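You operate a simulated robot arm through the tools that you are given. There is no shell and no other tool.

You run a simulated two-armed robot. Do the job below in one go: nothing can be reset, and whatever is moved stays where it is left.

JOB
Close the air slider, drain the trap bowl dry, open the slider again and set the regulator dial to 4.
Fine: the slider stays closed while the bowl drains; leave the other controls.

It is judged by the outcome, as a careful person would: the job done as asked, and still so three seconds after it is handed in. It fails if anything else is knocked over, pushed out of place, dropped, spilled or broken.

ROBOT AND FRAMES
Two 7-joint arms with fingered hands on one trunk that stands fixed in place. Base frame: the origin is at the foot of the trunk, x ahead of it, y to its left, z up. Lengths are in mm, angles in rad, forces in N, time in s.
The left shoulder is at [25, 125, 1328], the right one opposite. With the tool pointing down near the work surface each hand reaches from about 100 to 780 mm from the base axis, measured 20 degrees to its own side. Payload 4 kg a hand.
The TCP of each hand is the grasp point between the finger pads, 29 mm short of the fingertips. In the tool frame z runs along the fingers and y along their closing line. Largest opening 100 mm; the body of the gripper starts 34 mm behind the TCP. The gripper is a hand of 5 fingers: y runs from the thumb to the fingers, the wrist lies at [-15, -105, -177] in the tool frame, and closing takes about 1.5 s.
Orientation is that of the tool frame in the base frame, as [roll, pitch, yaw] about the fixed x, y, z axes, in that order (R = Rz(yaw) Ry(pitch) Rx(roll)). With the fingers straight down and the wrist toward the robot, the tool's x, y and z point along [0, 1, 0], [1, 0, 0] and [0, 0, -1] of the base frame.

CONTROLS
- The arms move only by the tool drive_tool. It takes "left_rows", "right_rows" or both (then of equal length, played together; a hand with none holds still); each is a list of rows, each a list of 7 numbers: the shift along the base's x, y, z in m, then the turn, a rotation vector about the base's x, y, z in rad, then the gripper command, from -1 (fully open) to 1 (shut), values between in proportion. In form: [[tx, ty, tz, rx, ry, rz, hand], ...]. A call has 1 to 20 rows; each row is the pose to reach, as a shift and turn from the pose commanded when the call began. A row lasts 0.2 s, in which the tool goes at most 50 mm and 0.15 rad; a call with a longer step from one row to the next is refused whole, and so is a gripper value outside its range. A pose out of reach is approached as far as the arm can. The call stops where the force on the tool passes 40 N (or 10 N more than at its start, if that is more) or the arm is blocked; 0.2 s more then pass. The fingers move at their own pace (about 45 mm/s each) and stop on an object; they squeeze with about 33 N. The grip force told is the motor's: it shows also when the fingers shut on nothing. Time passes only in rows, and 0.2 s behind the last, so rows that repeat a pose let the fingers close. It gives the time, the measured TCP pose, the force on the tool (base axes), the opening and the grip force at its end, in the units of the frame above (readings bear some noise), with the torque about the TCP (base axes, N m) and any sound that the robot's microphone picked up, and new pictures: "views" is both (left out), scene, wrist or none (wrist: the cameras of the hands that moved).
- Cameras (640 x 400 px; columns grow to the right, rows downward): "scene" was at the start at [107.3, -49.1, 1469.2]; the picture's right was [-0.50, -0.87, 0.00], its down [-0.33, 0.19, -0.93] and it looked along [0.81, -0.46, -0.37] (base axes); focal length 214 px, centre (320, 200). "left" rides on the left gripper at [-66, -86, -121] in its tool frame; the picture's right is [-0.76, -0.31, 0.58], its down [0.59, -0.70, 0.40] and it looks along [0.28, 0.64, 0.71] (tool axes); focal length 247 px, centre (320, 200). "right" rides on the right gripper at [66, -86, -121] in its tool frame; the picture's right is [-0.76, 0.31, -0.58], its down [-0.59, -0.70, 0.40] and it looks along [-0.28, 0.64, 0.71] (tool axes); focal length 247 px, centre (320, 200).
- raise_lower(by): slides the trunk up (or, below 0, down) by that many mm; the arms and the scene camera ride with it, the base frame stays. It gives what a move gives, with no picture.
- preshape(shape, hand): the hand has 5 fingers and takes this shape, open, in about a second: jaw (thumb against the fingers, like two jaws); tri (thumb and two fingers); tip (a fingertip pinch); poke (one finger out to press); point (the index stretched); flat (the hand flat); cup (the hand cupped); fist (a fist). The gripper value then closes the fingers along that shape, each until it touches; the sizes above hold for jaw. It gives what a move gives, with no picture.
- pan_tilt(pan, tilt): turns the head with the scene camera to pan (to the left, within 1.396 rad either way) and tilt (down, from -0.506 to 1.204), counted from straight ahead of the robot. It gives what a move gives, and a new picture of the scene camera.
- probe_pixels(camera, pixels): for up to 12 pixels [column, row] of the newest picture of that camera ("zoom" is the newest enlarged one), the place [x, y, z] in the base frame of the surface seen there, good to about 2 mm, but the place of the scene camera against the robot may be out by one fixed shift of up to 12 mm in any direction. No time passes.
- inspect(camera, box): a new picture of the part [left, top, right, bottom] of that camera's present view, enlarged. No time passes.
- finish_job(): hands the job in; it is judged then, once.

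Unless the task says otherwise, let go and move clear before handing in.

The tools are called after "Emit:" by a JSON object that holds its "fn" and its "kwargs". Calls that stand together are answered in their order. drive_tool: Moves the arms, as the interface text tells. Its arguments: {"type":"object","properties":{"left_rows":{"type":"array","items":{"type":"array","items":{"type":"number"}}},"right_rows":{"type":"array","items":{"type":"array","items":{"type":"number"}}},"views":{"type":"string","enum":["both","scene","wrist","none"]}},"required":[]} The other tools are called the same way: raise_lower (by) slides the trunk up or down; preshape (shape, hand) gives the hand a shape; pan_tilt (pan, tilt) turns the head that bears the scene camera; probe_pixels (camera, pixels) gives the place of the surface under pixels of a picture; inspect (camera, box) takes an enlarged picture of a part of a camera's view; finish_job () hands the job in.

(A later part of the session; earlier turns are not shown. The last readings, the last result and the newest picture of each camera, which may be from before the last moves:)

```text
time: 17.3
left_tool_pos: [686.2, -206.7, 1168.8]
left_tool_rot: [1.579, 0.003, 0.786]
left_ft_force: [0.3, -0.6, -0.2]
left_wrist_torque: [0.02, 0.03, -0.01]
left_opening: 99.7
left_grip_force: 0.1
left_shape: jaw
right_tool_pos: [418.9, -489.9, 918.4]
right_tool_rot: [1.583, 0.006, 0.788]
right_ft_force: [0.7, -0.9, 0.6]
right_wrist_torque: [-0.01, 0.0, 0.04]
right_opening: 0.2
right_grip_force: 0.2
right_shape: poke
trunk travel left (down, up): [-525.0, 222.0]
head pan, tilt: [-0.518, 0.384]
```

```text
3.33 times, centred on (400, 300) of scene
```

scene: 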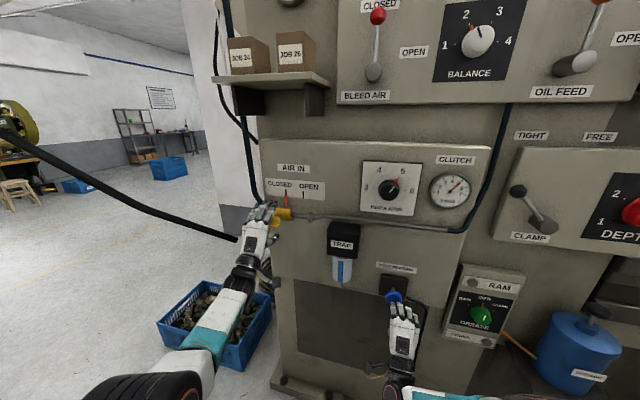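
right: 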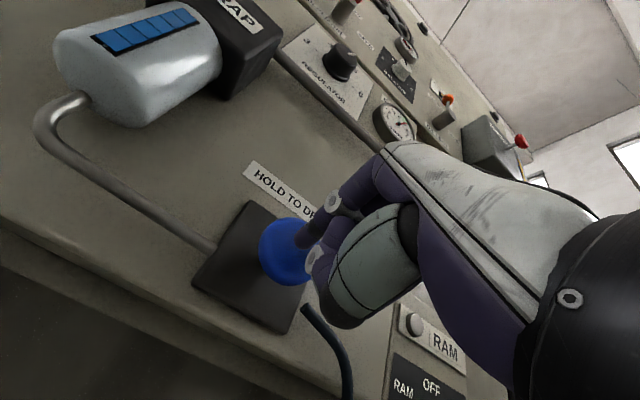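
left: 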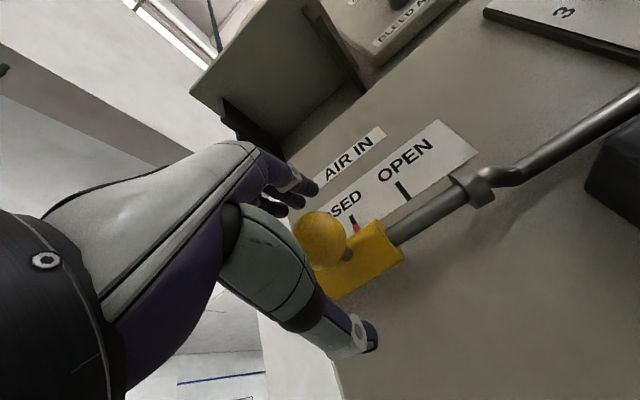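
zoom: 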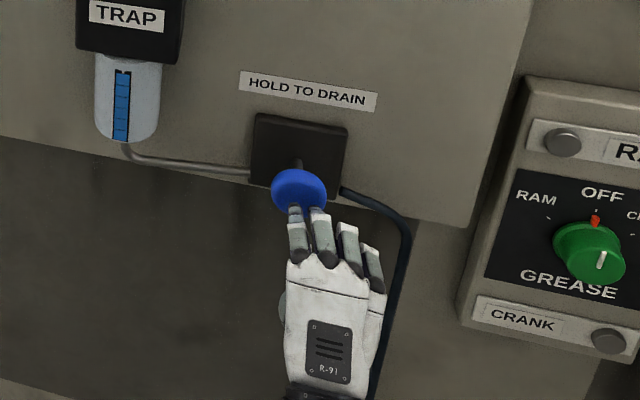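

The index tip is just in front of the blue knob. I'll measure the gap before pressing.

Emit:
{"fn": "inspect", "kwargs": {"camera": "right", "box": [210, 160, 370, 320]}}

Emit:
{"fn": "probe_pixels", "kwargs": {"camera": "zoom", "pixels": [[340, 212], [345, 195], [365, 175], [305, 228], [270, 210], [320, 270], [375, 245], [355, 290], [400, 340]]}}

```text
2.50 times, centred on (290, 240) of right
```

zoom: 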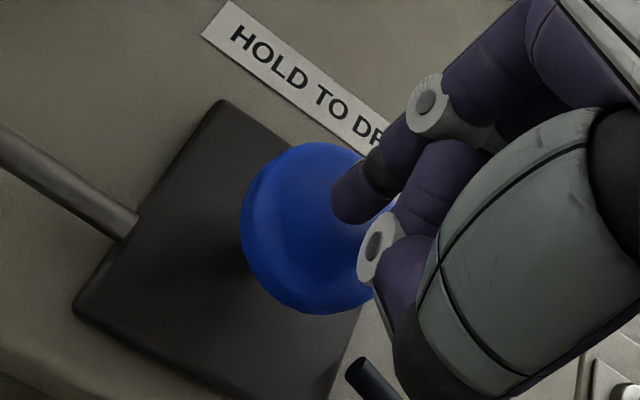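

```text
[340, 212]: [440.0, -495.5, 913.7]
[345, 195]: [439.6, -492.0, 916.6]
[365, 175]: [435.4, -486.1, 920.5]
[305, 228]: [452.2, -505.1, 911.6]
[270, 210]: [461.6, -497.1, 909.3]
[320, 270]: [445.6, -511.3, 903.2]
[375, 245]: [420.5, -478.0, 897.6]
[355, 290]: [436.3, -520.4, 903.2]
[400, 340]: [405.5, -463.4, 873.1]
```

The fingertip is about 10–12 mm short of the knob face and well centred on it. I'll advance straight in, slowly.

Emit:
{"fn": "drive_tool", "kwargs": {"right_rows": [[0.003, -0.003, 0, 0, 0, 0, -1], [0.006, -0.006, 0, 0, 0, 0, -1], [0.008, -0.008, 0, 0, 0, 0, -1], [0.01, -0.01, 0, 0, 0, 0, -1], [0.0115, -0.0115, 0, 0, 0, 0, -1], [0.013, -0.013, 0, 0, 0, 0, -1]], "views": "both"}}

Emit:
{"fn": "inspect", "kwargs": {"camera": "right", "box": [30, 0, 370, 320]}}

```text
time: 18.7
left_tool_pos: [685.7, -208.1, 1170.8]
left_tool_rot: [1.576, 0.002, 0.787]
left_ft_force: [0.6, -0.1, 0.8]
left_wrist_torque: [0.02, 0.01, 0.02]
left_opening: 99.8
left_grip_force: 0.1
left_shape: jaw
right_tool_pos: [431.9, -504.8, 918.8]
right_tool_rot: [1.583, 0.007, 0.789]
right_ft_force: [-4.5, 4.8, 0.4]
right_wrist_torque: [0.02, 0.05, -0.09]
right_opening: 0.1
right_grip_force: 0.0
right_shape: poke
trunk travel left (down, up): [-525.0, 222.0]
head pan, tilt: [-0.518, 0.384]
heard: click
```

scene: 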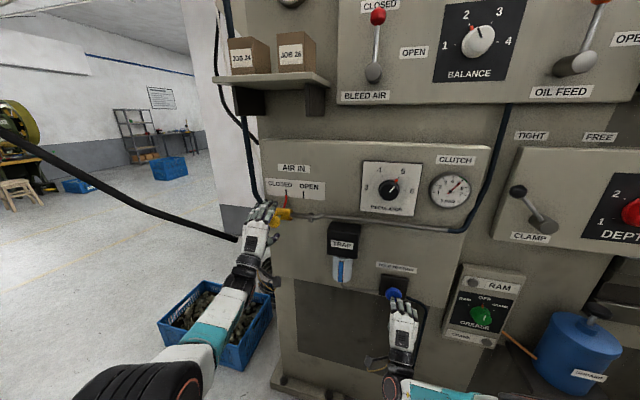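
right: 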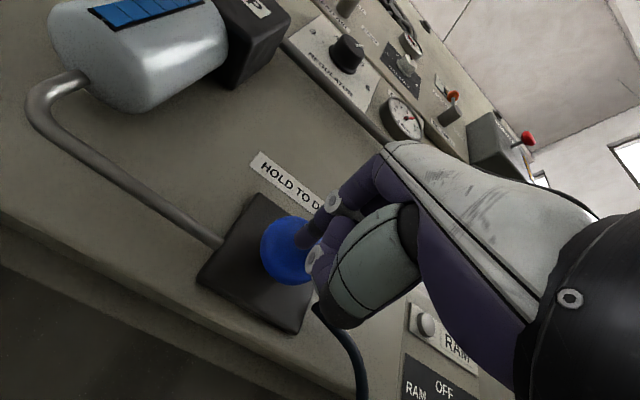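

```text
1.25 times, centred on (200, 160) of right
```

zoom: 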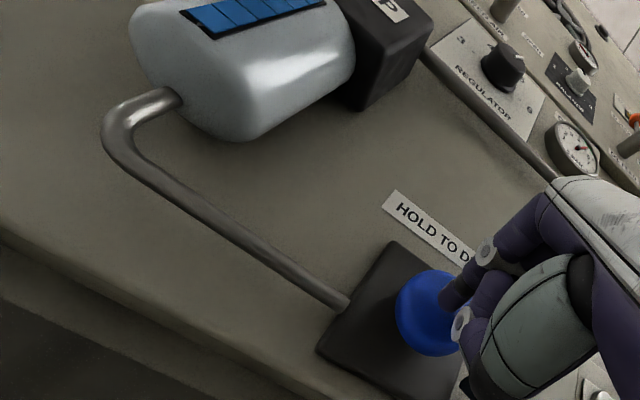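

A click sounded, with about 6.6 N on the knob. I'll check the bowl's strip in the scene view to see if it has started draining.

Emit:
{"fn": "inspect", "kwargs": {"camera": "scene", "box": [310, 220, 370, 300]}}

Emit:
{"fn": "drive_tool", "kwargs": {"right_rows": [[0.001, -0.001, 0, 0, 0, 0, -1], [0.001, -0.001, 0, 0, 0, 0, -1], [0.001, -0.001, 0, 0, 0, 0, -1], [0.001, -0.001, 0, 0, 0, 0, -1], [0.001, -0.001, 0, 0, 0, 0, -1]], "views": "both"}}

Emit:
{"fn": "inspect", "kwargs": {"camera": "scene", "box": [310, 220, 370, 300]}}

```text
5.00 times, centred on (340, 260) of scene
```

zoom: 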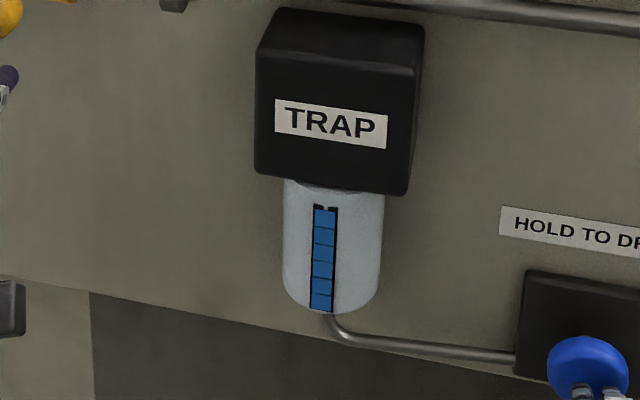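

```text
time: 19.9
left_tool_pos: [685.1, -206.7, 1169.5]
left_tool_rot: [1.577, 0.003, 0.787]
left_ft_force: [-0.2, -0.3, -0.3]
left_wrist_torque: [0.0, 0.01, -0.01]
left_opening: 100.0
left_grip_force: 0.0
left_shape: jaw
right_tool_pos: [432.0, -503.7, 919.8]
right_tool_rot: [1.583, 0.007, 0.791]
right_ft_force: [-3.8, 5.2, -0.6]
right_wrist_torque: [-0.02, -0.01, -0.02]
right_opening: 0.1
right_grip_force: 0.0
right_shape: poke
trunk travel left (down, up): [-525.0, 222.0]
head pan, tilt: [-0.518, 0.384]
```

scene: 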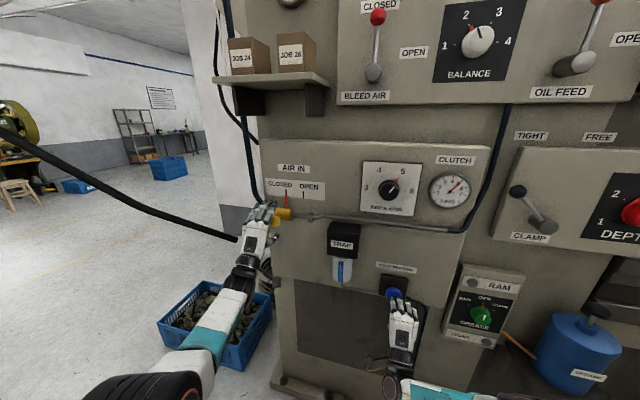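
right: 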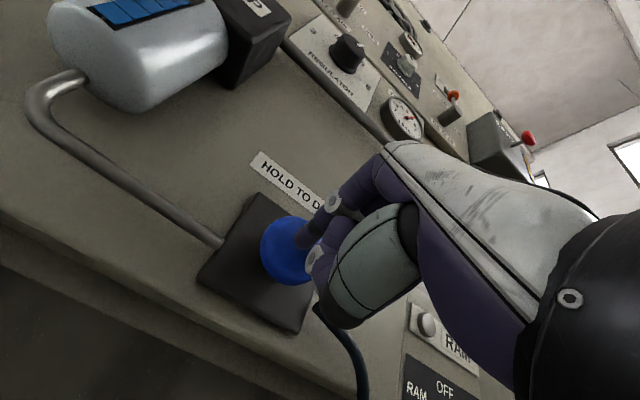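

```text
5.00 times, centred on (340, 260) of scene
```

zoom: 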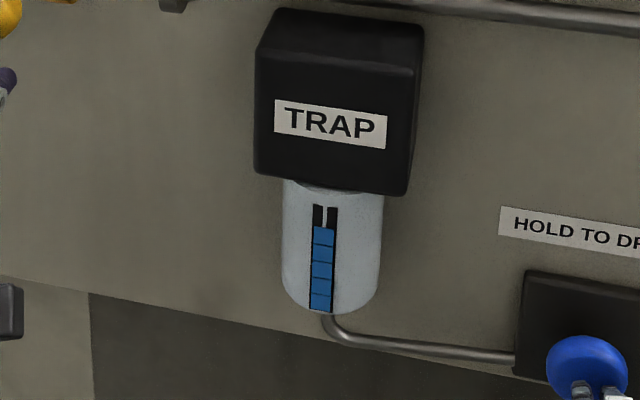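

It's draining: the level fell from row 210 to 228 in the zoom in about 1.2 s, and the slider is still closed. I'll keep holding steady.

Emit:
{"fn": "drive_tool", "kwargs": {"right_rows": [[0, 0, 0, 0, 0, 0, -1], [0, 0, 0, 0, 0, 0, -1], [0, 0, 0, 0, 0, 0, -1], [0, 0, 0, 0, 0, 0, -1], [0, 0, 0, 0, 0, 0, -1], [0, 0, 0, 0, 0, 0, -1], [0, 0, 0, 0, 0, 0, -1], [0, 0, 0, 0, 0, 0, -1], [0, 0, 0, 0, 0, 0, -1], [0, 0, 0, 0, 0, 0, -1], [0, 0, 0, 0, 0, 0, -1], [0, 0, 0, 0, 0, 0, -1], [0, 0, 0, 0, 0, 0, -1], [0, 0, 0, 0, 0, 0, -1], [0, 0, 0, 0, 0, 0, -1]], "views": "scene"}}

Emit:
{"fn": "inspect", "kwargs": {"camera": "scene", "box": [240, 170, 400, 300]}}

```text
time: 23.1
left_tool_pos: [685.0, -207.4, 1168.9]
left_tool_rot: [1.578, 0.004, 0.786]
left_ft_force: [1.2, 0.0, -0.9]
left_wrist_torque: [-0.02, 0.0, -0.02]
left_opening: 99.6
left_grip_force: 0.2
left_shape: jaw
right_tool_pos: [432.1, -503.9, 917.1]
right_tool_rot: [1.582, 0.007, 0.787]
right_ft_force: [-3.2, 5.7, -0.1]
right_wrist_torque: [0.0, 0.04, -0.02]
right_opening: 0.2
right_grip_force: 0.0
right_shape: poke
trunk travel left (down, up): [-525.0, 222.0]
head pan, tilt: [-0.518, 0.384]
```

scene: 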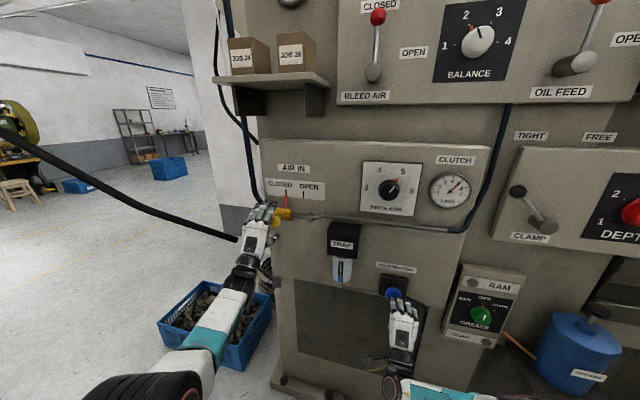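

```text
3.08 times, centred on (320, 235) of scene
```

zoom: 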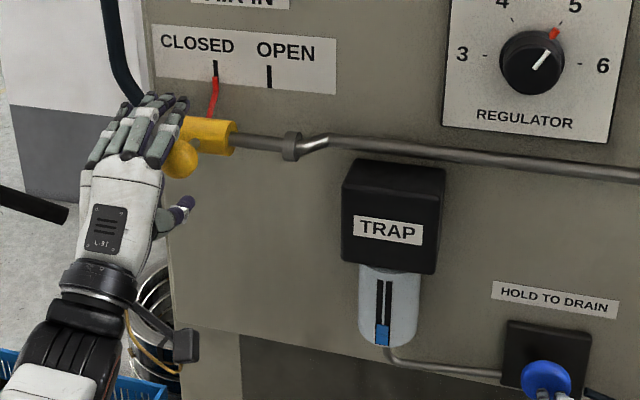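

The bowl is down to about one segment (blue at zoom (382,335)) and the slider is still closed. I'll keep holding.

Emit:
{"fn": "drive_tool", "kwargs": {"right_rows": [[0, 0, 0, 0, 0, 0, -1], [0, 0, 0, 0, 0, 0, -1], [0, 0, 0, 0, 0, 0, -1], [0, 0, 0, 0, 0, 0, -1], [0, 0, 0, 0, 0, 0, -1], [0, 0, 0, 0, 0, 0, -1], [0, 0, 0, 0, 0, 0, -1], [0, 0, 0, 0, 0, 0, -1], [0, 0, 0, 0, 0, 0, -1], [0, 0, 0, 0, 0, 0, -1]], "views": "scene"}}

Emit:
{"fn": "inspect", "kwargs": {"camera": "scene", "box": [310, 220, 370, 300]}}

```text
time: 25.3
left_tool_pos: [686.4, -207.5, 1169.1]
left_tool_rot: [1.576, 0.003, 0.789]
left_ft_force: [0.2, -0.7, -1.2]
left_wrist_torque: [0.02, -0.03, 0.01]
left_opening: 99.8
left_grip_force: 0.1
left_shape: jaw
right_tool_pos: [431.6, -503.5, 918.5]
right_tool_rot: [1.582, 0.007, 0.786]
right_ft_force: [-3.2, 6.4, -1.0]
right_wrist_torque: [0.03, -0.01, 0.0]
right_opening: 0.1
right_grip_force: 0.0
right_shape: poke
trunk travel left (down, up): [-525.0, 222.0]
head pan, tilt: [-0.518, 0.384]
```

scene: 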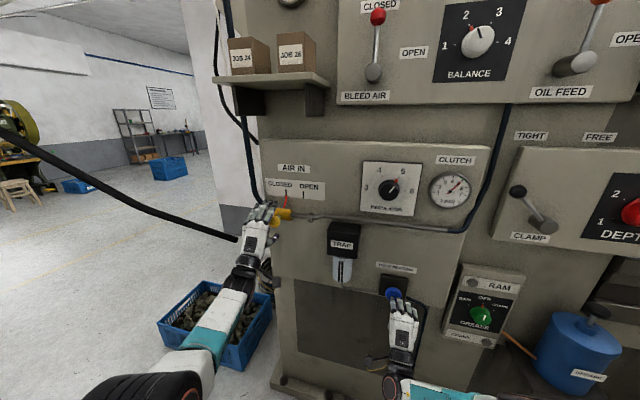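

```text
5.00 times, centred on (340, 260) of scene
```

zoom: 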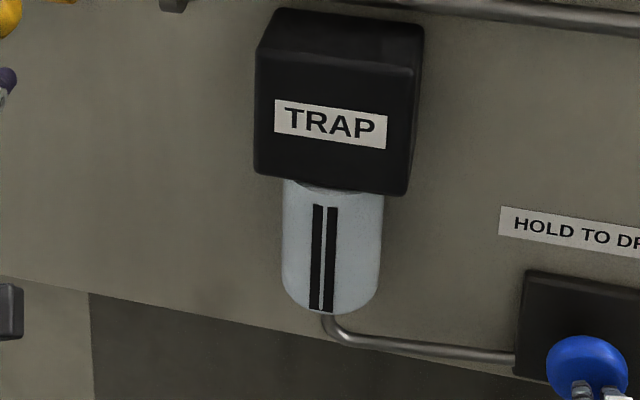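

No blue is left in the strip. I'll hold another second to be sure, then back the finger straight out.

Emit:
{"fn": "drive_tool", "kwargs": {"right_rows": [[0, 0, 0, 0, 0, 0, -1], [0, 0, 0, 0, 0, 0, -1], [0, 0, 0, 0, 0, 0, -1], [0, 0, 0, 0, 0, 0, -1], [0, 0, 0, 0, 0, 0, -1], [0, 0, 0, 0, 0, 0, -1], [-0.005, 0.005, 0, 0, 0, 0, -1], [-0.015, 0.015, 0, 0, 0, 0, -1], [-0.03, 0.03, 0, 0, 0, 0, -1], [-0.05, 0.05, 0, 0, 0, 0, -1], [-0.08, 0.08, 0, 0, 0, 0, -1]], "views": "both"}}

Emit:
{"fn": "inspect", "kwargs": {"camera": "scene", "box": [240, 170, 400, 300]}}

Emit:
{"fn": "inspect", "kwargs": {"camera": "right", "box": [30, 60, 350, 340]}}

```text
time: 27.7
left_tool_pos: [684.5, -207.2, 1170.3]
left_tool_rot: [1.576, 0.002, 0.786]
left_ft_force: [-0.2, 0.5, 0.1]
left_wrist_torque: [0.0, 0.0, 0.0]
left_opening: 99.9
left_grip_force: 0.0
left_shape: jaw
right_tool_pos: [352.6, -424.5, 918.0]
right_tool_rot: [1.582, 0.007, 0.786]
right_ft_force: [-0.7, -0.1, 0.0]
right_wrist_torque: [0.01, -0.01, -0.03]
right_opening: 0.2
right_grip_force: 0.0
right_shape: poke
trunk travel left (down, up): [-525.0, 222.0]
head pan, tilt: [-0.518, 0.384]
```

scene: 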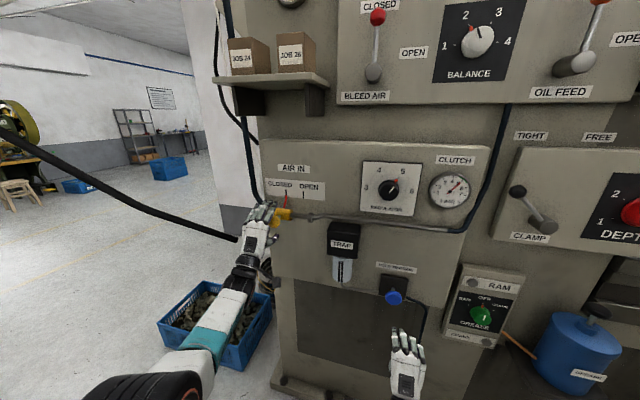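
right: 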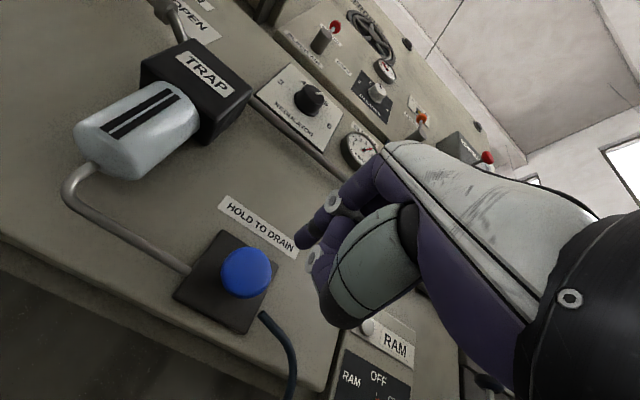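

```text
3.08 times, centred on (320, 235) of scene
```

zoom: 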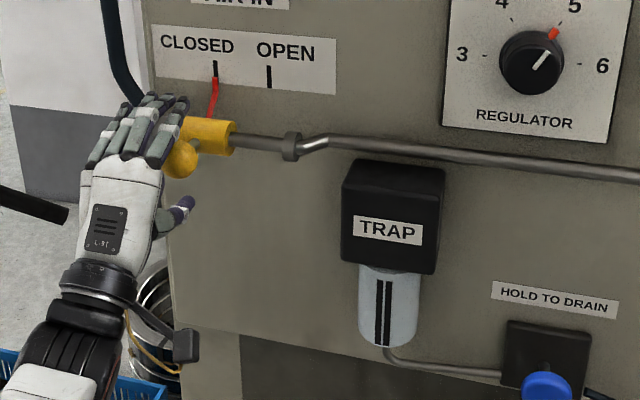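

```text
1.43 times, centred on (190, 200) of right
```

zoom: 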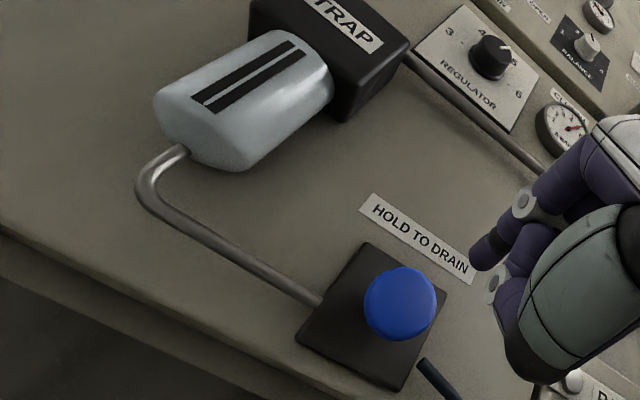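

The bowl is dry and the drain knob has sprung back out. Now I'll close the left hand on the ball again.

Emit:
{"fn": "drive_tool", "kwargs": {"left_rows": [[0.0005, -0.001, 0, 0, 0, 0, 0], [0.0005, -0.001, 0, 0, 0, 0, 1], [0.0005, -0.001, 0, 0, 0, 0, 1], [0.0005, -0.001, 0, 0, 0, 0, 1], [0.0005, -0.001, 0, 0, 0, 0, 1], [0.0005, -0.001, 0, 0, 0, 0, 1], [0.0005, -0.001, 0, 0, 0, 0, 1], [0.0005, -0.001, 0, 0, 0, 0, 1], [0.0005, -0.001, 0, 0, 0, 0, 1]], "views": "both"}}

Emit:
{"fn": "inspect", "kwargs": {"camera": "scene", "box": [250, 160, 310, 240]}}

```text
time: 29.7
left_tool_pos: [687.5, -210.2, 1167.9]
left_tool_rot: [1.576, 0.002, 0.788]
left_ft_force: [7.2, -6.2, 0.8]
left_wrist_torque: [-0.02, -0.02, -0.01]
left_opening: 23.8
left_grip_force: 33.1
left_shape: jaw
right_tool_pos: [352.8, -426.7, 917.7]
right_tool_rot: [1.583, 0.007, 0.788]
right_ft_force: [-0.1, -0.5, 0.2]
right_wrist_torque: [0.03, -0.02, 0.02]
right_opening: 0.0
right_grip_force: 0.1
right_shape: poke
trunk travel left (down, up): [-525.0, 222.0]
head pan, tilt: [-0.518, 0.384]
```

scene: 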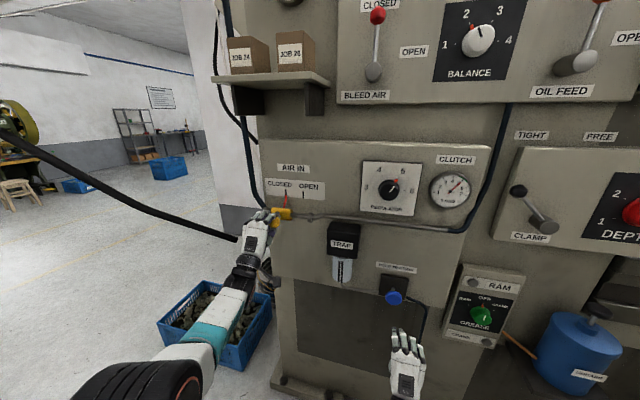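
left: 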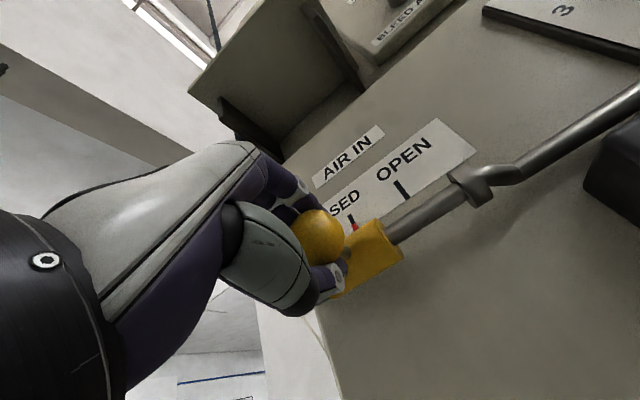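

```text
5.00 times, centred on (280, 200) of scene
```

zoom: 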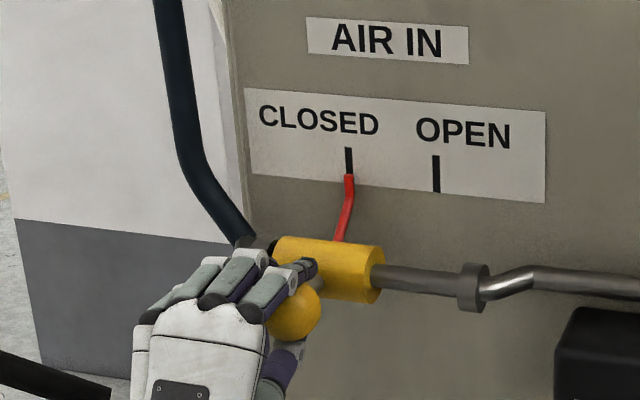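

The ball is gripped again at a 23.8 mm opening. I'll slide it back 62 mm toward OPEN.

Emit:
{"fn": "drive_tool", "kwargs": {"left_rows": [[-0.004, -0.004, 0, 0, 0, 0, 1], [-0.009, -0.009, 0, 0, 0, 0, 1], [-0.014, -0.014, 0, 0, 0, 0, 1], [-0.019, -0.019, 0, 0, 0, 0, 1], [-0.024, -0.024, 0, 0, 0, 0, 1], [-0.029, -0.029, 0, 0, 0, 0, 1], [-0.034, -0.034, 0, 0, 0, 0, 1], [-0.039, -0.039, 0, 0, 0, 0, 1], [-0.042, -0.042, 0, 0, 0, 0, 1], [-0.044, -0.044, 0, 0, 0, 0, 1]], "views": "both"}}

Emit:
{"fn": "inspect", "kwargs": {"camera": "scene", "box": [250, 160, 330, 240]}}

```text
time: 31.9
left_tool_pos: [642.8, -251.6, 1167.7]
left_tool_rot: [1.58, 0.004, 0.787]
left_ft_force: [9.6, -4.5, 3.2]
left_wrist_torque: [-0.1, 0.03, 0.05]
left_opening: 23.3
left_grip_force: 32.7
left_shape: jaw
right_tool_pos: [353.3, -425.5, 917.5]
right_tool_rot: [1.585, 0.008, 0.788]
right_ft_force: [0.4, 0.2, 0.2]
right_wrist_torque: [0.01, -0.03, 0.02]
right_opening: 0.0
right_grip_force: 0.0
right_shape: poke
trunk travel left (down, up): [-525.0, 222.0]
head pan, tilt: [-0.518, 0.384]
```

scene: 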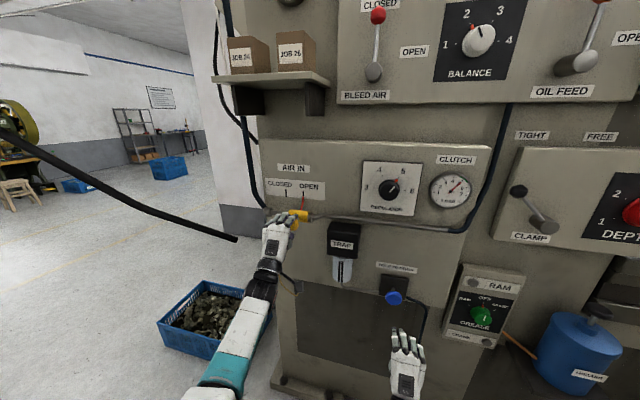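
left: 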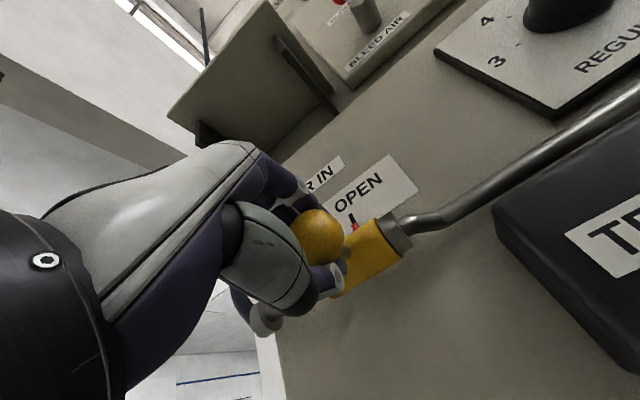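

```text
5.00 times, centred on (290, 200) of scene
```

zoom: 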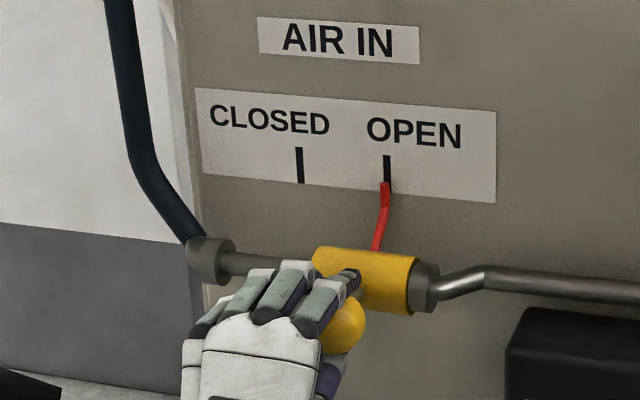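

The pointer is back on the OPEN mark and the slider body touches the right collar. I'll nudge about 2 mm to confirm the stop, then open the hand and back away.

Emit:
{"fn": "drive_tool", "kwargs": {"left_rows": [[-0.001, -0.001, 0, 0, 0, 0, 1], [-0.0015, -0.0015, 0, 0, 0, 0, 1]], "views": "none"}}

Emit:
{"fn": "drive_tool", "kwargs": {"left_rows": [[0.001, 0.001, 0, 0, 0, 0, -1], [0.001, 0.001, 0, 0, 0, 0, -1], [0.001, 0.001, 0, 0, 0, 0, -1], [0.001, 0.001, 0, 0, 0, 0, -1], [0.001, 0.001, 0, 0, 0, 0, -1], [0.001, 0.001, 0, 0, 0, 0, -1], [0.001, 0.001, 0, 0, 0, 0, -1], [0.001, 0.001, 0, 0, 0, 0, -1], [0.001, 0.001, 0, 0, 0, 0, -1]], "views": "both"}}

Emit:
{"fn": "inspect", "kwargs": {"camera": "scene", "box": [250, 160, 330, 240]}}

```text
time: 32.5
left_tool_pos: [643.8, -253.6, 1168.4]
left_tool_rot: [1.578, 0.005, 0.787]
left_ft_force: [15.4, -1.1, 4.0]
left_wrist_torque: [-0.14, 0.08, 0.08]
left_opening: 22.9
left_grip_force: 32.7
left_shape: jaw
right_tool_pos: [354.4, -425.5, 916.9]
right_tool_rot: [1.584, 0.008, 0.788]
right_ft_force: [0.2, 0.3, -0.4]
right_wrist_torque: [0.03, 0.01, -0.02]
right_opening: 0.0
right_grip_force: 0.1
right_shape: poke
trunk travel left (down, up): [-525.0, 222.0]
head pan, tilt: [-0.518, 0.384]
```

```text
time: 34.5
left_tool_pos: [642.4, -253.0, 1168.2]
left_tool_rot: [1.578, 0.003, 0.788]
left_ft_force: [0.9, -0.4, 0.1]
left_wrist_torque: [0.01, -0.02, -0.03]
left_opening: 99.6
left_grip_force: 0.0
left_shape: jaw
right_tool_pos: [353.3, -425.6, 917.4]
right_tool_rot: [1.582, 0.007, 0.788]
right_ft_force: [0.8, 0.3, 0.1]
right_wrist_torque: [0.0, 0.02, 0.03]
right_opening: 0.1
right_grip_force: 0.0
right_shape: poke
trunk travel left (down, up): [-525.0, 222.0]
head pan, tilt: [-0.518, 0.384]
```

scene: 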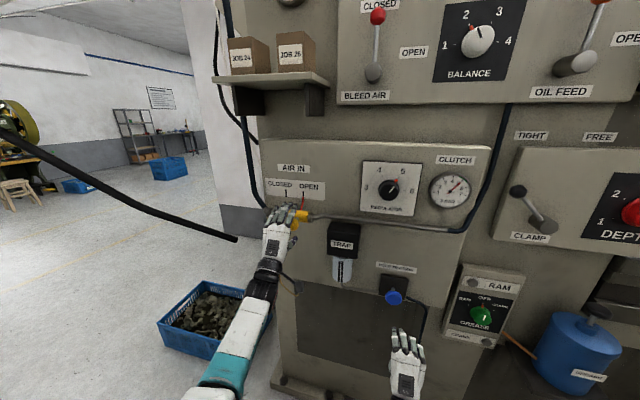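
left: 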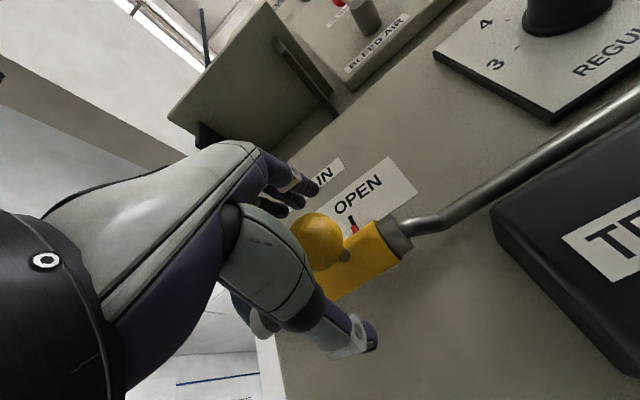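

```text
5.00 times, centred on (290, 200) of scene
```

zoom: 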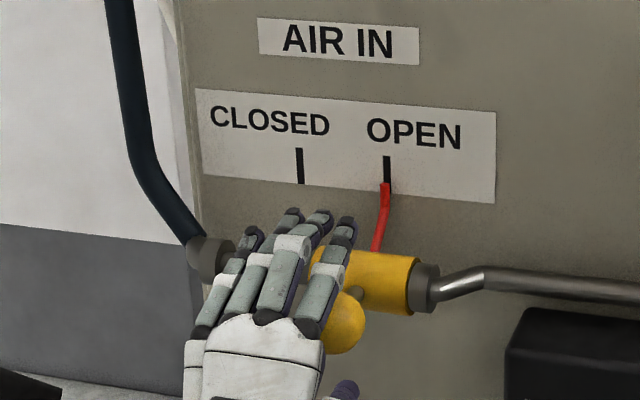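

The slider is at its OPEN stop and released. I'll back the left hand straight out 130 mm, then measure the dial for turning.

Emit:
{"fn": "drive_tool", "kwargs": {"left_rows": [[-0.01, 0.01, 0, 0, 0, 0, -1], [-0.03, 0.03, 0, 0, 0, 0, -1], [-0.055, 0.055, 0, 0, 0, 0, -1], [-0.08, 0.08, 0, 0, 0, 0, -1], [-0.095, 0.095, 0, 0, 0, 0, -1]], "views": "both"}}

Emit:
{"fn": "inspect", "kwargs": {"camera": "left", "box": [440, 40, 640, 200]}}

Emit:
{"fn": "inspect", "kwargs": {"camera": "scene", "box": [250, 140, 480, 300]}}

```text
time: 35.7
left_tool_pos: [545.8, -156.9, 1169.5]
left_tool_rot: [1.575, 0.002, 0.785]
left_ft_force: [0.0, -0.6, 0.9]
left_wrist_torque: [0.02, 0.0, 0.0]
left_opening: 99.9
left_grip_force: 0.1
left_shape: jaw
right_tool_pos: [352.5, -425.3, 917.6]
right_tool_rot: [1.583, 0.007, 0.786]
right_ft_force: [0.3, -0.5, 0.6]
right_wrist_torque: [0.01, 0.0, 0.01]
right_opening: 0.1
right_grip_force: 0.1
right_shape: poke
trunk travel left (down, up): [-525.0, 222.0]
head pan, tilt: [-0.518, 0.384]
```

scene: 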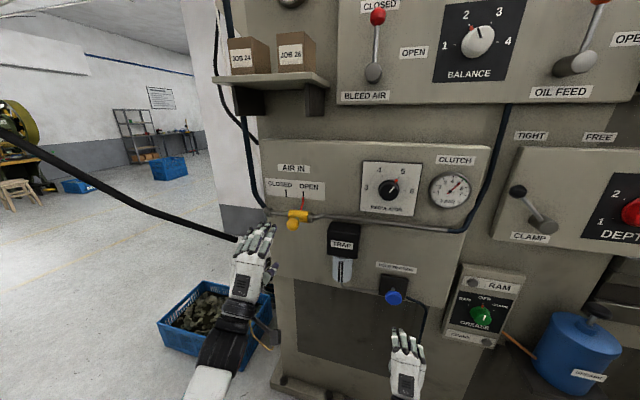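
left: 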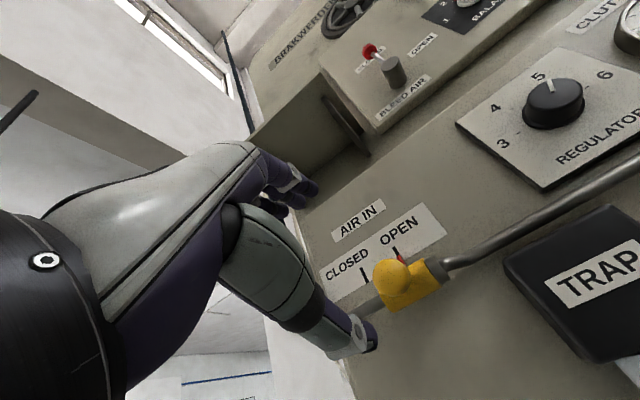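

```text
2.50 times, centred on (540, 120) of left
```

zoom: 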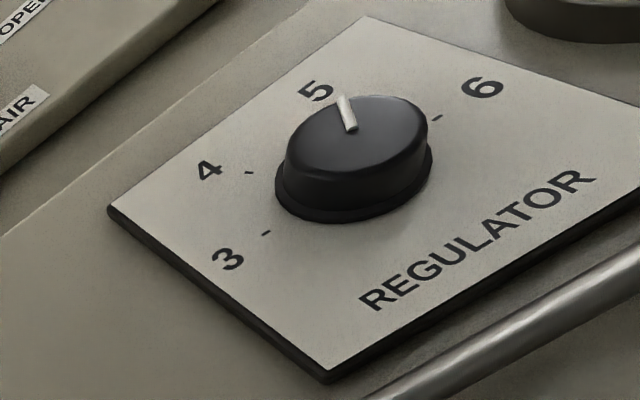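

```text
2.50 times, centred on (365, 220) of scene
```

zoom: 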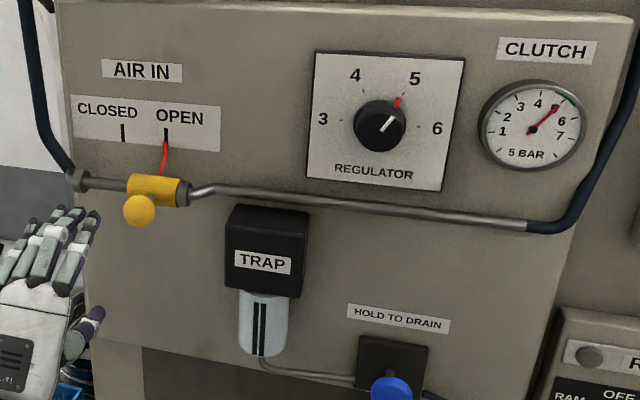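

The slider reads OPEN, the bowl is dry and the dial is at 5 (gauge 5). I'll probe the dial's ticks, face and pointer from the left camera to find its axis.

Emit:
{"fn": "probe_pixels", "kwargs": {"camera": "left", "pixels": [[518.4, 133.2], [511.6, 108.8], [587.2, 86.8], [554.8, 94], [529, 104], [581, 87], [544, 126], [548.5, 80], [552.8, 91], [566, 80], [540, 107], [600, 150]]}}

Emit:
{"fn": "probe_pixels", "kwargs": {"camera": "scene", "pixels": [[388.5, 189], [394, 184], [391, 188.5], [397, 180], [374, 188], [406, 191.5], [383, 175], [398, 177]]}}

```text
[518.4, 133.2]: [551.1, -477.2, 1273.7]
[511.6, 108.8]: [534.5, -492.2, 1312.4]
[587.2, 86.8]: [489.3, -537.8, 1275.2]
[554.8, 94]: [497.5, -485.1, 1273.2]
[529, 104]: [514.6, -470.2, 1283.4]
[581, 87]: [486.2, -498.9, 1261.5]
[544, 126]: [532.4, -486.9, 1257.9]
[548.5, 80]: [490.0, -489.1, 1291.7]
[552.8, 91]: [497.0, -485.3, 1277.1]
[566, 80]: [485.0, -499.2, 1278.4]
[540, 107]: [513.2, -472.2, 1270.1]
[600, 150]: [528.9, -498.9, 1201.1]
```

```text
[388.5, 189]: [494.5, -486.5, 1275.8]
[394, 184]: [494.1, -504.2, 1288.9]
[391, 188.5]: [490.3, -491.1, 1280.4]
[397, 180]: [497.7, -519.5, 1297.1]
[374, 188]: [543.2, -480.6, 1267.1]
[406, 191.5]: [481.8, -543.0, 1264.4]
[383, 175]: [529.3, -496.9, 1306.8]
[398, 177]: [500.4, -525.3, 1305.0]
```

The tick marks give the dial axis at s = −9 along the panel (about x 492, y −479 at grip depth), z = 1274.5, with 3/4/5/6 at 180/120/60/0°. So 5→4 is 60° counter-clockwise. I'll move the left hand in front of the dial, pre-twisted 50° clockwise so the turn ends in a comfortable pose.

Emit:
{"fn": "drive_tool", "kwargs": {"left_rows": [[-0.0123, -0.0254, 0.0105, 0.0617, -0.0617, 0, -1], [-0.0245, -0.0507, 0.021, 0.1234, -0.1234, 0, -1], [-0.0368, -0.0761, 0.0315, 0.1851, -0.1851, 0, -1], [-0.049, -0.1014, 0.042, 0.2468, -0.2468, 0, -1], [-0.0613, -0.1268, 0.0525, 0.3085, -0.3085, 0, -1], [-0.0736, -0.1522, 0.063, 0.3702, -0.3702, 0, -1], [-0.0858, -0.1775, 0.0735, 0.4319, -0.4319, 0, -1], [-0.0981, -0.2029, 0.084, 0.4936, -0.4936, 0, -1], [-0.1103, -0.2282, 0.0945, 0.5553, -0.5553, 0, -1], [-0.1226, -0.2536, 0.105, 0.617, -0.617, 0, -1]], "views": "both"}}

```text
time: 37.9
left_tool_pos: [424.8, -412.5, 1273.9]
left_tool_rot: [1.575, -0.874, 0.79]
left_ft_force: [0.2, 0.3, -0.5]
left_wrist_torque: [-0.03, 0.02, 0.02]
left_opening: 99.7
left_grip_force: 0.1
left_shape: jaw
right_tool_pos: [353.0, -425.7, 916.3]
right_tool_rot: [1.582, 0.006, 0.788]
right_ft_force: [-0.3, -0.1, 0.0]
right_wrist_torque: [-0.01, -0.01, 0.03]
right_opening: 0.0
right_grip_force: 0.1
right_shape: poke
trunk travel left (down, up): [-525.0, 222.0]
head pan, tilt: [-0.518, 0.384]
```

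scene: 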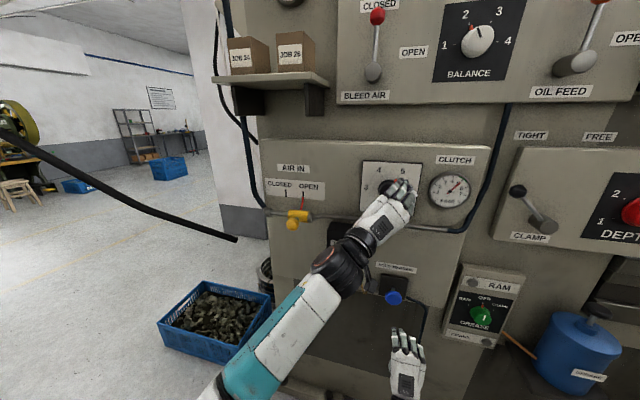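
left: 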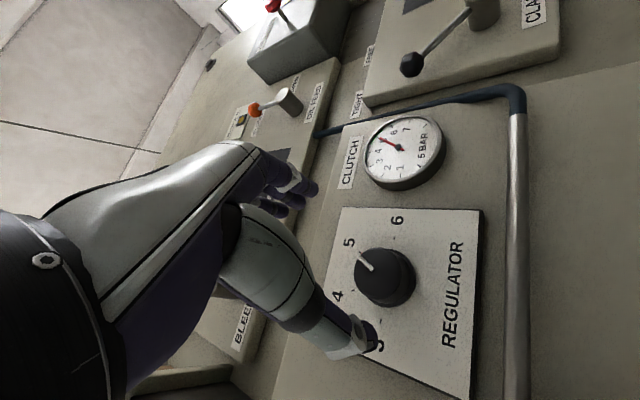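

The left hand is in front of the dial at the right twist, with the dial at px (385,277). I'll zoom in and check the axis again from this closer view.

Emit:
{"fn": "inspect", "kwargs": {"camera": "left", "box": [310, 200, 490, 360]}}

Emit:
{"fn": "probe_pixels", "kwargs": {"camera": "left", "pixels": [[387, 272], [365, 260], [355, 272], [410, 270], [385, 250], [372, 300], [397, 230], [340, 295], [357, 253]]}}

```text
2.50 times, centred on (400, 280) of left
```

zoom: 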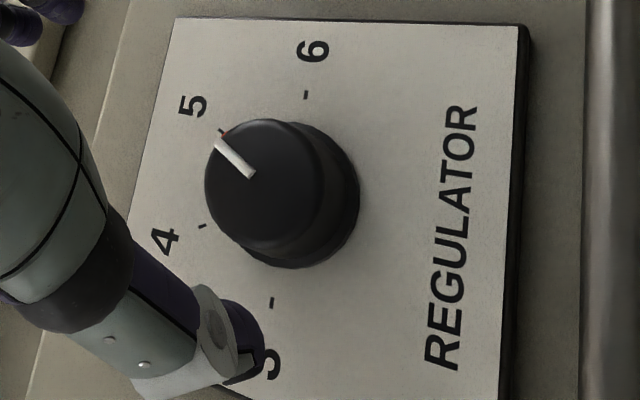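

```text
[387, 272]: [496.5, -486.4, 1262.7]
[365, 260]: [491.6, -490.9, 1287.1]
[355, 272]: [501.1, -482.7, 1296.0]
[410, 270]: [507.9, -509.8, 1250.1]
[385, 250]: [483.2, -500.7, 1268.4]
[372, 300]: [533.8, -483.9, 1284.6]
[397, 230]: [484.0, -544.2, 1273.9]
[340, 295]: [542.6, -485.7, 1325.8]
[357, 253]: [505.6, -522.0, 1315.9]
```

Emit:
{"fn": "probe_pixels", "kwargs": {"camera": "left", "pixels": [[394.4, 238], [380.4, 321], [352.8, 290.4], [360.4, 252.4], [376.5, 273], [356, 275], [399, 270], [378, 251], [374, 294], [371, 269], [359, 257]]}}

```text
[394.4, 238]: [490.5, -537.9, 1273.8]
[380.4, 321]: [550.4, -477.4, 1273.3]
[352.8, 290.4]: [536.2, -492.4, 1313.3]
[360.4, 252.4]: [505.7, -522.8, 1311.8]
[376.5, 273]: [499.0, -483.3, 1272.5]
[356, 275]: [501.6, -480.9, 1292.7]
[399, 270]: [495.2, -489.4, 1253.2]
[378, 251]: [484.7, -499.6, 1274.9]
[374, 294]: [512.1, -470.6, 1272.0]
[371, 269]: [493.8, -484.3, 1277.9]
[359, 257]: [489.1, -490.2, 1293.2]
```

Ticks and knob edges agree on a dial axis at s = −9.2, z = 1273.6, and the knob is 40 mm across with its face 45 mm off the panel. I'll advance until the fingertips straddle the knob, just clear of the plate.

Emit:
{"fn": "drive_tool", "kwargs": {"left_rows": [[0.014, -0.014, 0, 0, 0, 0, -1], [0.028, -0.028, 0, 0, 0, 0, -1], [0.042, -0.042, 0, 0, 0, 0, -1], [0.053, -0.0528, 0, 0, 0, 0, -1], [0.061, -0.0606, 0, 0, 0, 0, -1], [0.067, -0.0666, 0, 0, 0, 0, -1]], "views": "both"}}

Emit:
{"fn": "inspect", "kwargs": {"camera": "left", "box": [210, 130, 450, 370]}}

Emit:
{"fn": "inspect", "kwargs": {"camera": "scene", "box": [340, 140, 480, 260]}}

```text
time: 39.3
left_tool_pos: [487.0, -455.1, 1285.5]
left_tool_rot: [1.573, -0.871, 0.79]
left_ft_force: [0.1, 0.1, -0.4]
left_wrist_torque: [0.01, -0.01, 0.0]
left_opening: 99.8
left_grip_force: 0.1
left_shape: jaw
left hand out of reach, approached as far as the arm can: row 3, 4, 5, 6
right_tool_pos: [353.7, -425.6, 917.8]
right_tool_rot: [1.583, 0.007, 0.789]
right_ft_force: [0.2, -0.2, -0.3]
right_wrist_torque: [-0.01, -0.01, 0.0]
right_opening: 0.1
right_grip_force: 0.0
right_shape: poke
trunk travel left (down, up): [-525.0, 222.0]
head pan, tilt: [-0.518, 0.384]
```

scene: 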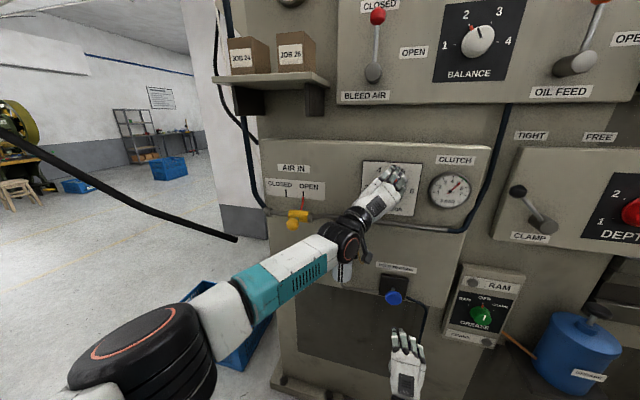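
left: 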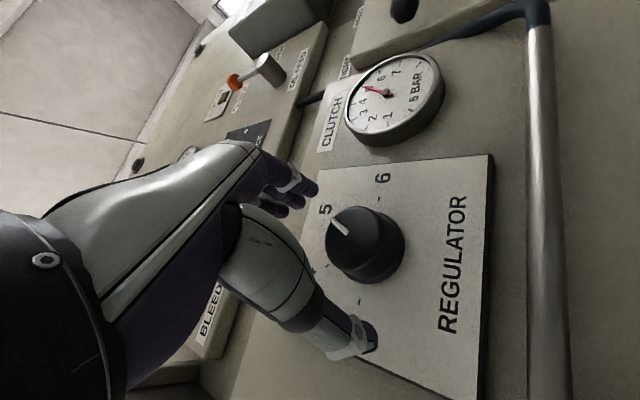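

```text
1.67 times, centred on (330, 250) of left
```

zoom: 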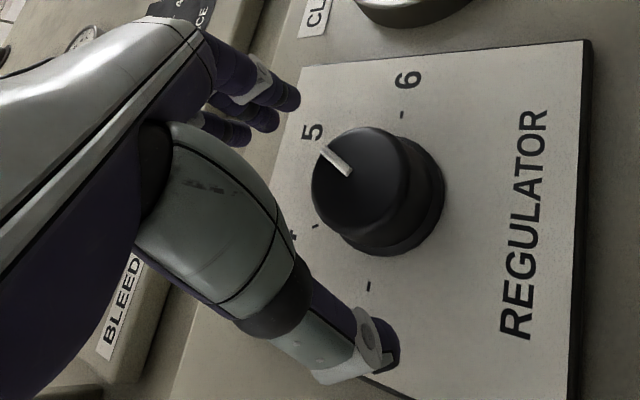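

```text
3.33 times, centred on (410, 200) of scene
```

zoom: 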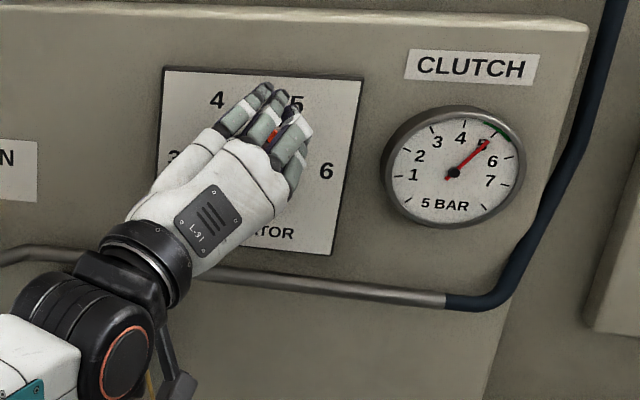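

The left arm can't quite reach the dial with this twist: it stopped 20 mm out and 12 mm high, touching nothing. I'll pull it straight back and use the right arm for the dial instead.

Emit:
{"fn": "drive_tool", "kwargs": {"left_rows": [[-0.015, 0.015, 0, 0, 0, 0, -1], [-0.035, 0.035, 0, 0, 0, 0, -1], [-0.055, 0.055, 0, 0, 0, 0, -1], [-0.075, 0.075, 0, 0, 0, 0, -1]], "views": "scene"}}

```text
time: 40.3
left_tool_pos: [411.3, -379.1, 1285.1]
left_tool_rot: [1.573, -0.869, 0.789]
left_ft_force: [0.5, 0.1, 0.7]
left_wrist_torque: [-0.02, -0.04, 0.0]
left_opening: 99.8
left_grip_force: 0.1
left_shape: jaw
right_tool_pos: [352.5, -425.5, 918.1]
right_tool_rot: [1.585, 0.008, 0.789]
right_ft_force: [0.5, -0.9, 0.5]
right_wrist_torque: [-0.01, 0.04, -0.02]
right_opening: 0.0
right_grip_force: 0.1
right_shape: poke
trunk travel left (down, up): [-525.0, 222.0]
head pan, tilt: [-0.518, 0.384]
```

scene: 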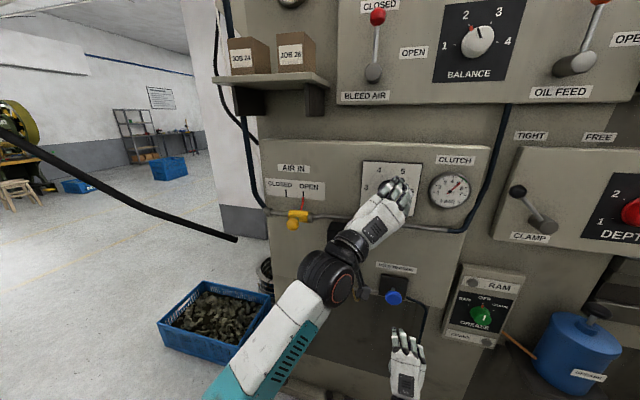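

The left hand is back clear at (411, −379, 1285). I'll untwist it and park it off to the left, and put the right hand back in the jaw shape.

Emit:
{"fn": "drive_tool", "kwargs": {"left_rows": [[0.0089, 0.0319, -0.0095, -0.0617, 0.0617, 0, -1], [0.0178, 0.0638, -0.019, -0.1234, 0.1234, 0, -1], [0.0267, 0.0957, -0.0285, -0.1851, 0.1851, 0, -1], [0.0356, 0.1276, -0.038, -0.2468, 0.2468, 0, -1], [0.0445, 0.1595, -0.0475, -0.3085, 0.3085, 0, -1], [0.0534, 0.1914, -0.057, -0.3702, 0.3702, 0, -1], [0.0623, 0.2233, -0.0665, -0.4319, 0.4319, 0, -1], [0.0712, 0.2552, -0.076, -0.4936, 0.4936, 0, -1], [0.0801, 0.2871, -0.0855, -0.5553, 0.5553, 0, -1], [0.089, 0.319, -0.095, -0.617, 0.617, 0, -1]], "views": "none"}}

Emit:
{"fn": "preshape", "kwargs": {"hand": "right", "shape": "jaw"}}

```text
time: 42.5
left_tool_pos: [500.3, -59.4, 1190.7]
left_tool_rot: [1.578, 0.005, 0.787]
left_ft_force: [0.6, -0.2, 0.2]
left_wrist_torque: [0.01, -0.03, 0.0]
left_opening: 100.1
left_grip_force: 0.1
left_shape: jaw
right_tool_pos: [352.2, -425.2, 917.1]
right_tool_rot: [1.584, 0.008, 0.785]
right_ft_force: [-0.6, 0.1, 0.0]
right_wrist_torque: [0.04, 0.01, -0.02]
right_opening: 0.0
right_grip_force: 0.1
right_shape: poke
trunk travel left (down, up): [-525.0, 222.0]
head pan, tilt: [-0.518, 0.384]
```

```text
time: 43.4
left_tool_pos: [500.5, -60.6, 1190.9]
left_tool_rot: [1.578, 0.003, 0.787]
left_ft_force: [0.5, 0.0, 0.1]
left_wrist_torque: [0.02, 0.01, 0.0]
left_opening: 99.9
left_grip_force: 0.1
left_shape: jaw
right_tool_pos: [353.0, -426.5, 917.0]
right_tool_rot: [1.582, 0.007, 0.787]
right_ft_force: [-0.8, -0.7, 0.0]
right_wrist_torque: [-0.03, -0.02, -0.03]
right_opening: 99.8
right_grip_force: 0.0
right_shape: jaw
trunk travel left (down, up): [-525.0, 222.0]
head pan, tilt: [-0.518, 0.384]
```

Both arms are clear of the panel by 190 mm or more. I'll raise the trunk 200 mm so the right arm works on the dial in the same comfortable posture it had for the drain knob.

Emit:
{"fn": "raise_lower", "kwargs": {"by": 200}}

```text
time: 45.6
left_tool_pos: [501.5, -61.2, 1391.2]
left_tool_rot: [1.576, 0.003, 0.788]
left_ft_force: [-0.4, 0.1, -0.4]
left_wrist_torque: [0.02, 0.03, -0.04]
left_opening: 100.0
left_grip_force: 0.1
left_shape: jaw
right_tool_pos: [353.3, -424.2, 1117.9]
right_tool_rot: [1.583, 0.007, 0.789]
right_ft_force: [0.0, -0.7, 0.3]
right_wrist_torque: [0.0, 0.02, -0.02]
right_opening: 99.9
right_grip_force: 0.1
right_shape: jaw
trunk travel left (down, up): [-725.0, 22.0]
head pan, tilt: [-0.518, 0.384]
```

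The trunk is up and both hands rose cleanly. I'll bring the right hand in front of the dial with a 20° clockwise pre-twist.

Emit:
{"fn": "drive_tool", "kwargs": {"right_rows": [[0.0088, 0.0018, 0.0195, 0.0309, -0.0309, 0, -1], [0.0175, 0.0036, 0.0389, 0.0617, -0.0617, 0, -1], [0.0263, 0.0054, 0.0584, 0.0926, -0.0926, 0, -1], [0.035, 0.0073, 0.0779, 0.1234, -0.1234, 0, -1], [0.0438, 0.0091, 0.0973, 0.1543, -0.1543, 0, -1], [0.0525, 0.0109, 0.1168, 0.1851, -0.1851, 0, -1], [0.0613, 0.0127, 0.1362, 0.216, -0.216, 0, -1], [0.07, 0.0145, 0.1557, 0.2468, -0.2468, 0, -1]], "views": "both"}}

Emit:
{"fn": "inspect", "kwargs": {"camera": "right", "box": [160, 160, 400, 360]}}

```text
time: 47.4
left_tool_pos: [500.1, -60.8, 1390.0]
left_tool_rot: [1.577, 0.003, 0.784]
left_ft_force: [-0.1, -1.2, 0.0]
left_wrist_torque: [0.0, -0.02, -0.01]
left_opening: 99.9
left_grip_force: 0.1
left_shape: jaw
right_tool_pos: [422.7, -409.5, 1274.7]
right_tool_rot: [1.583, -0.34, 0.787]
right_ft_force: [0.5, 0.8, 0.5]
right_wrist_torque: [0.01, 0.0, 0.05]
right_opening: 99.9
right_grip_force: 0.0
right_shape: jaw
trunk travel left (down, up): [-725.0, 22.0]
head pan, tilt: [-0.518, 0.384]
```

scene: 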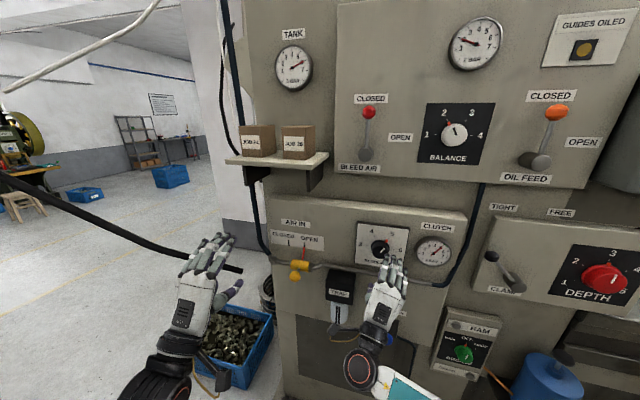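
right: 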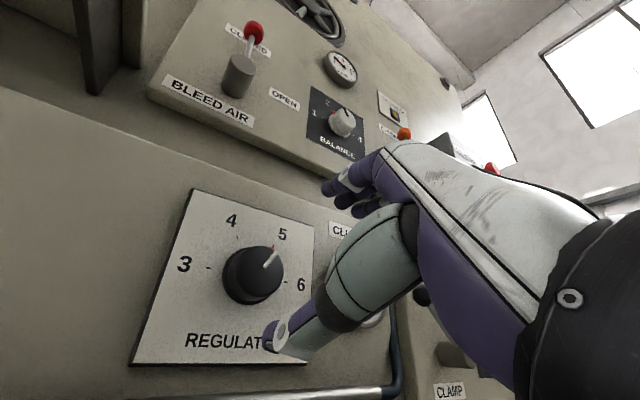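

```text
2.00 times, centred on (280, 260) of right
```

zoom: 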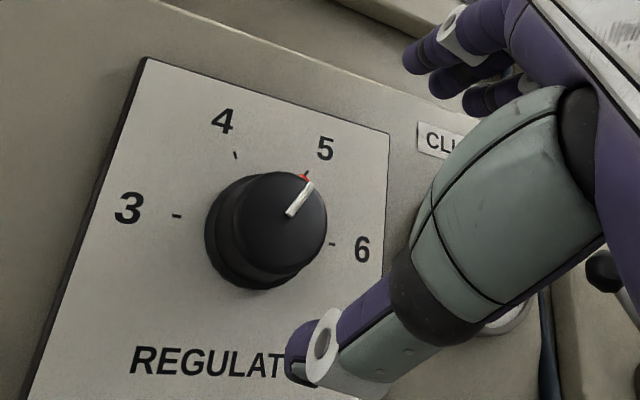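

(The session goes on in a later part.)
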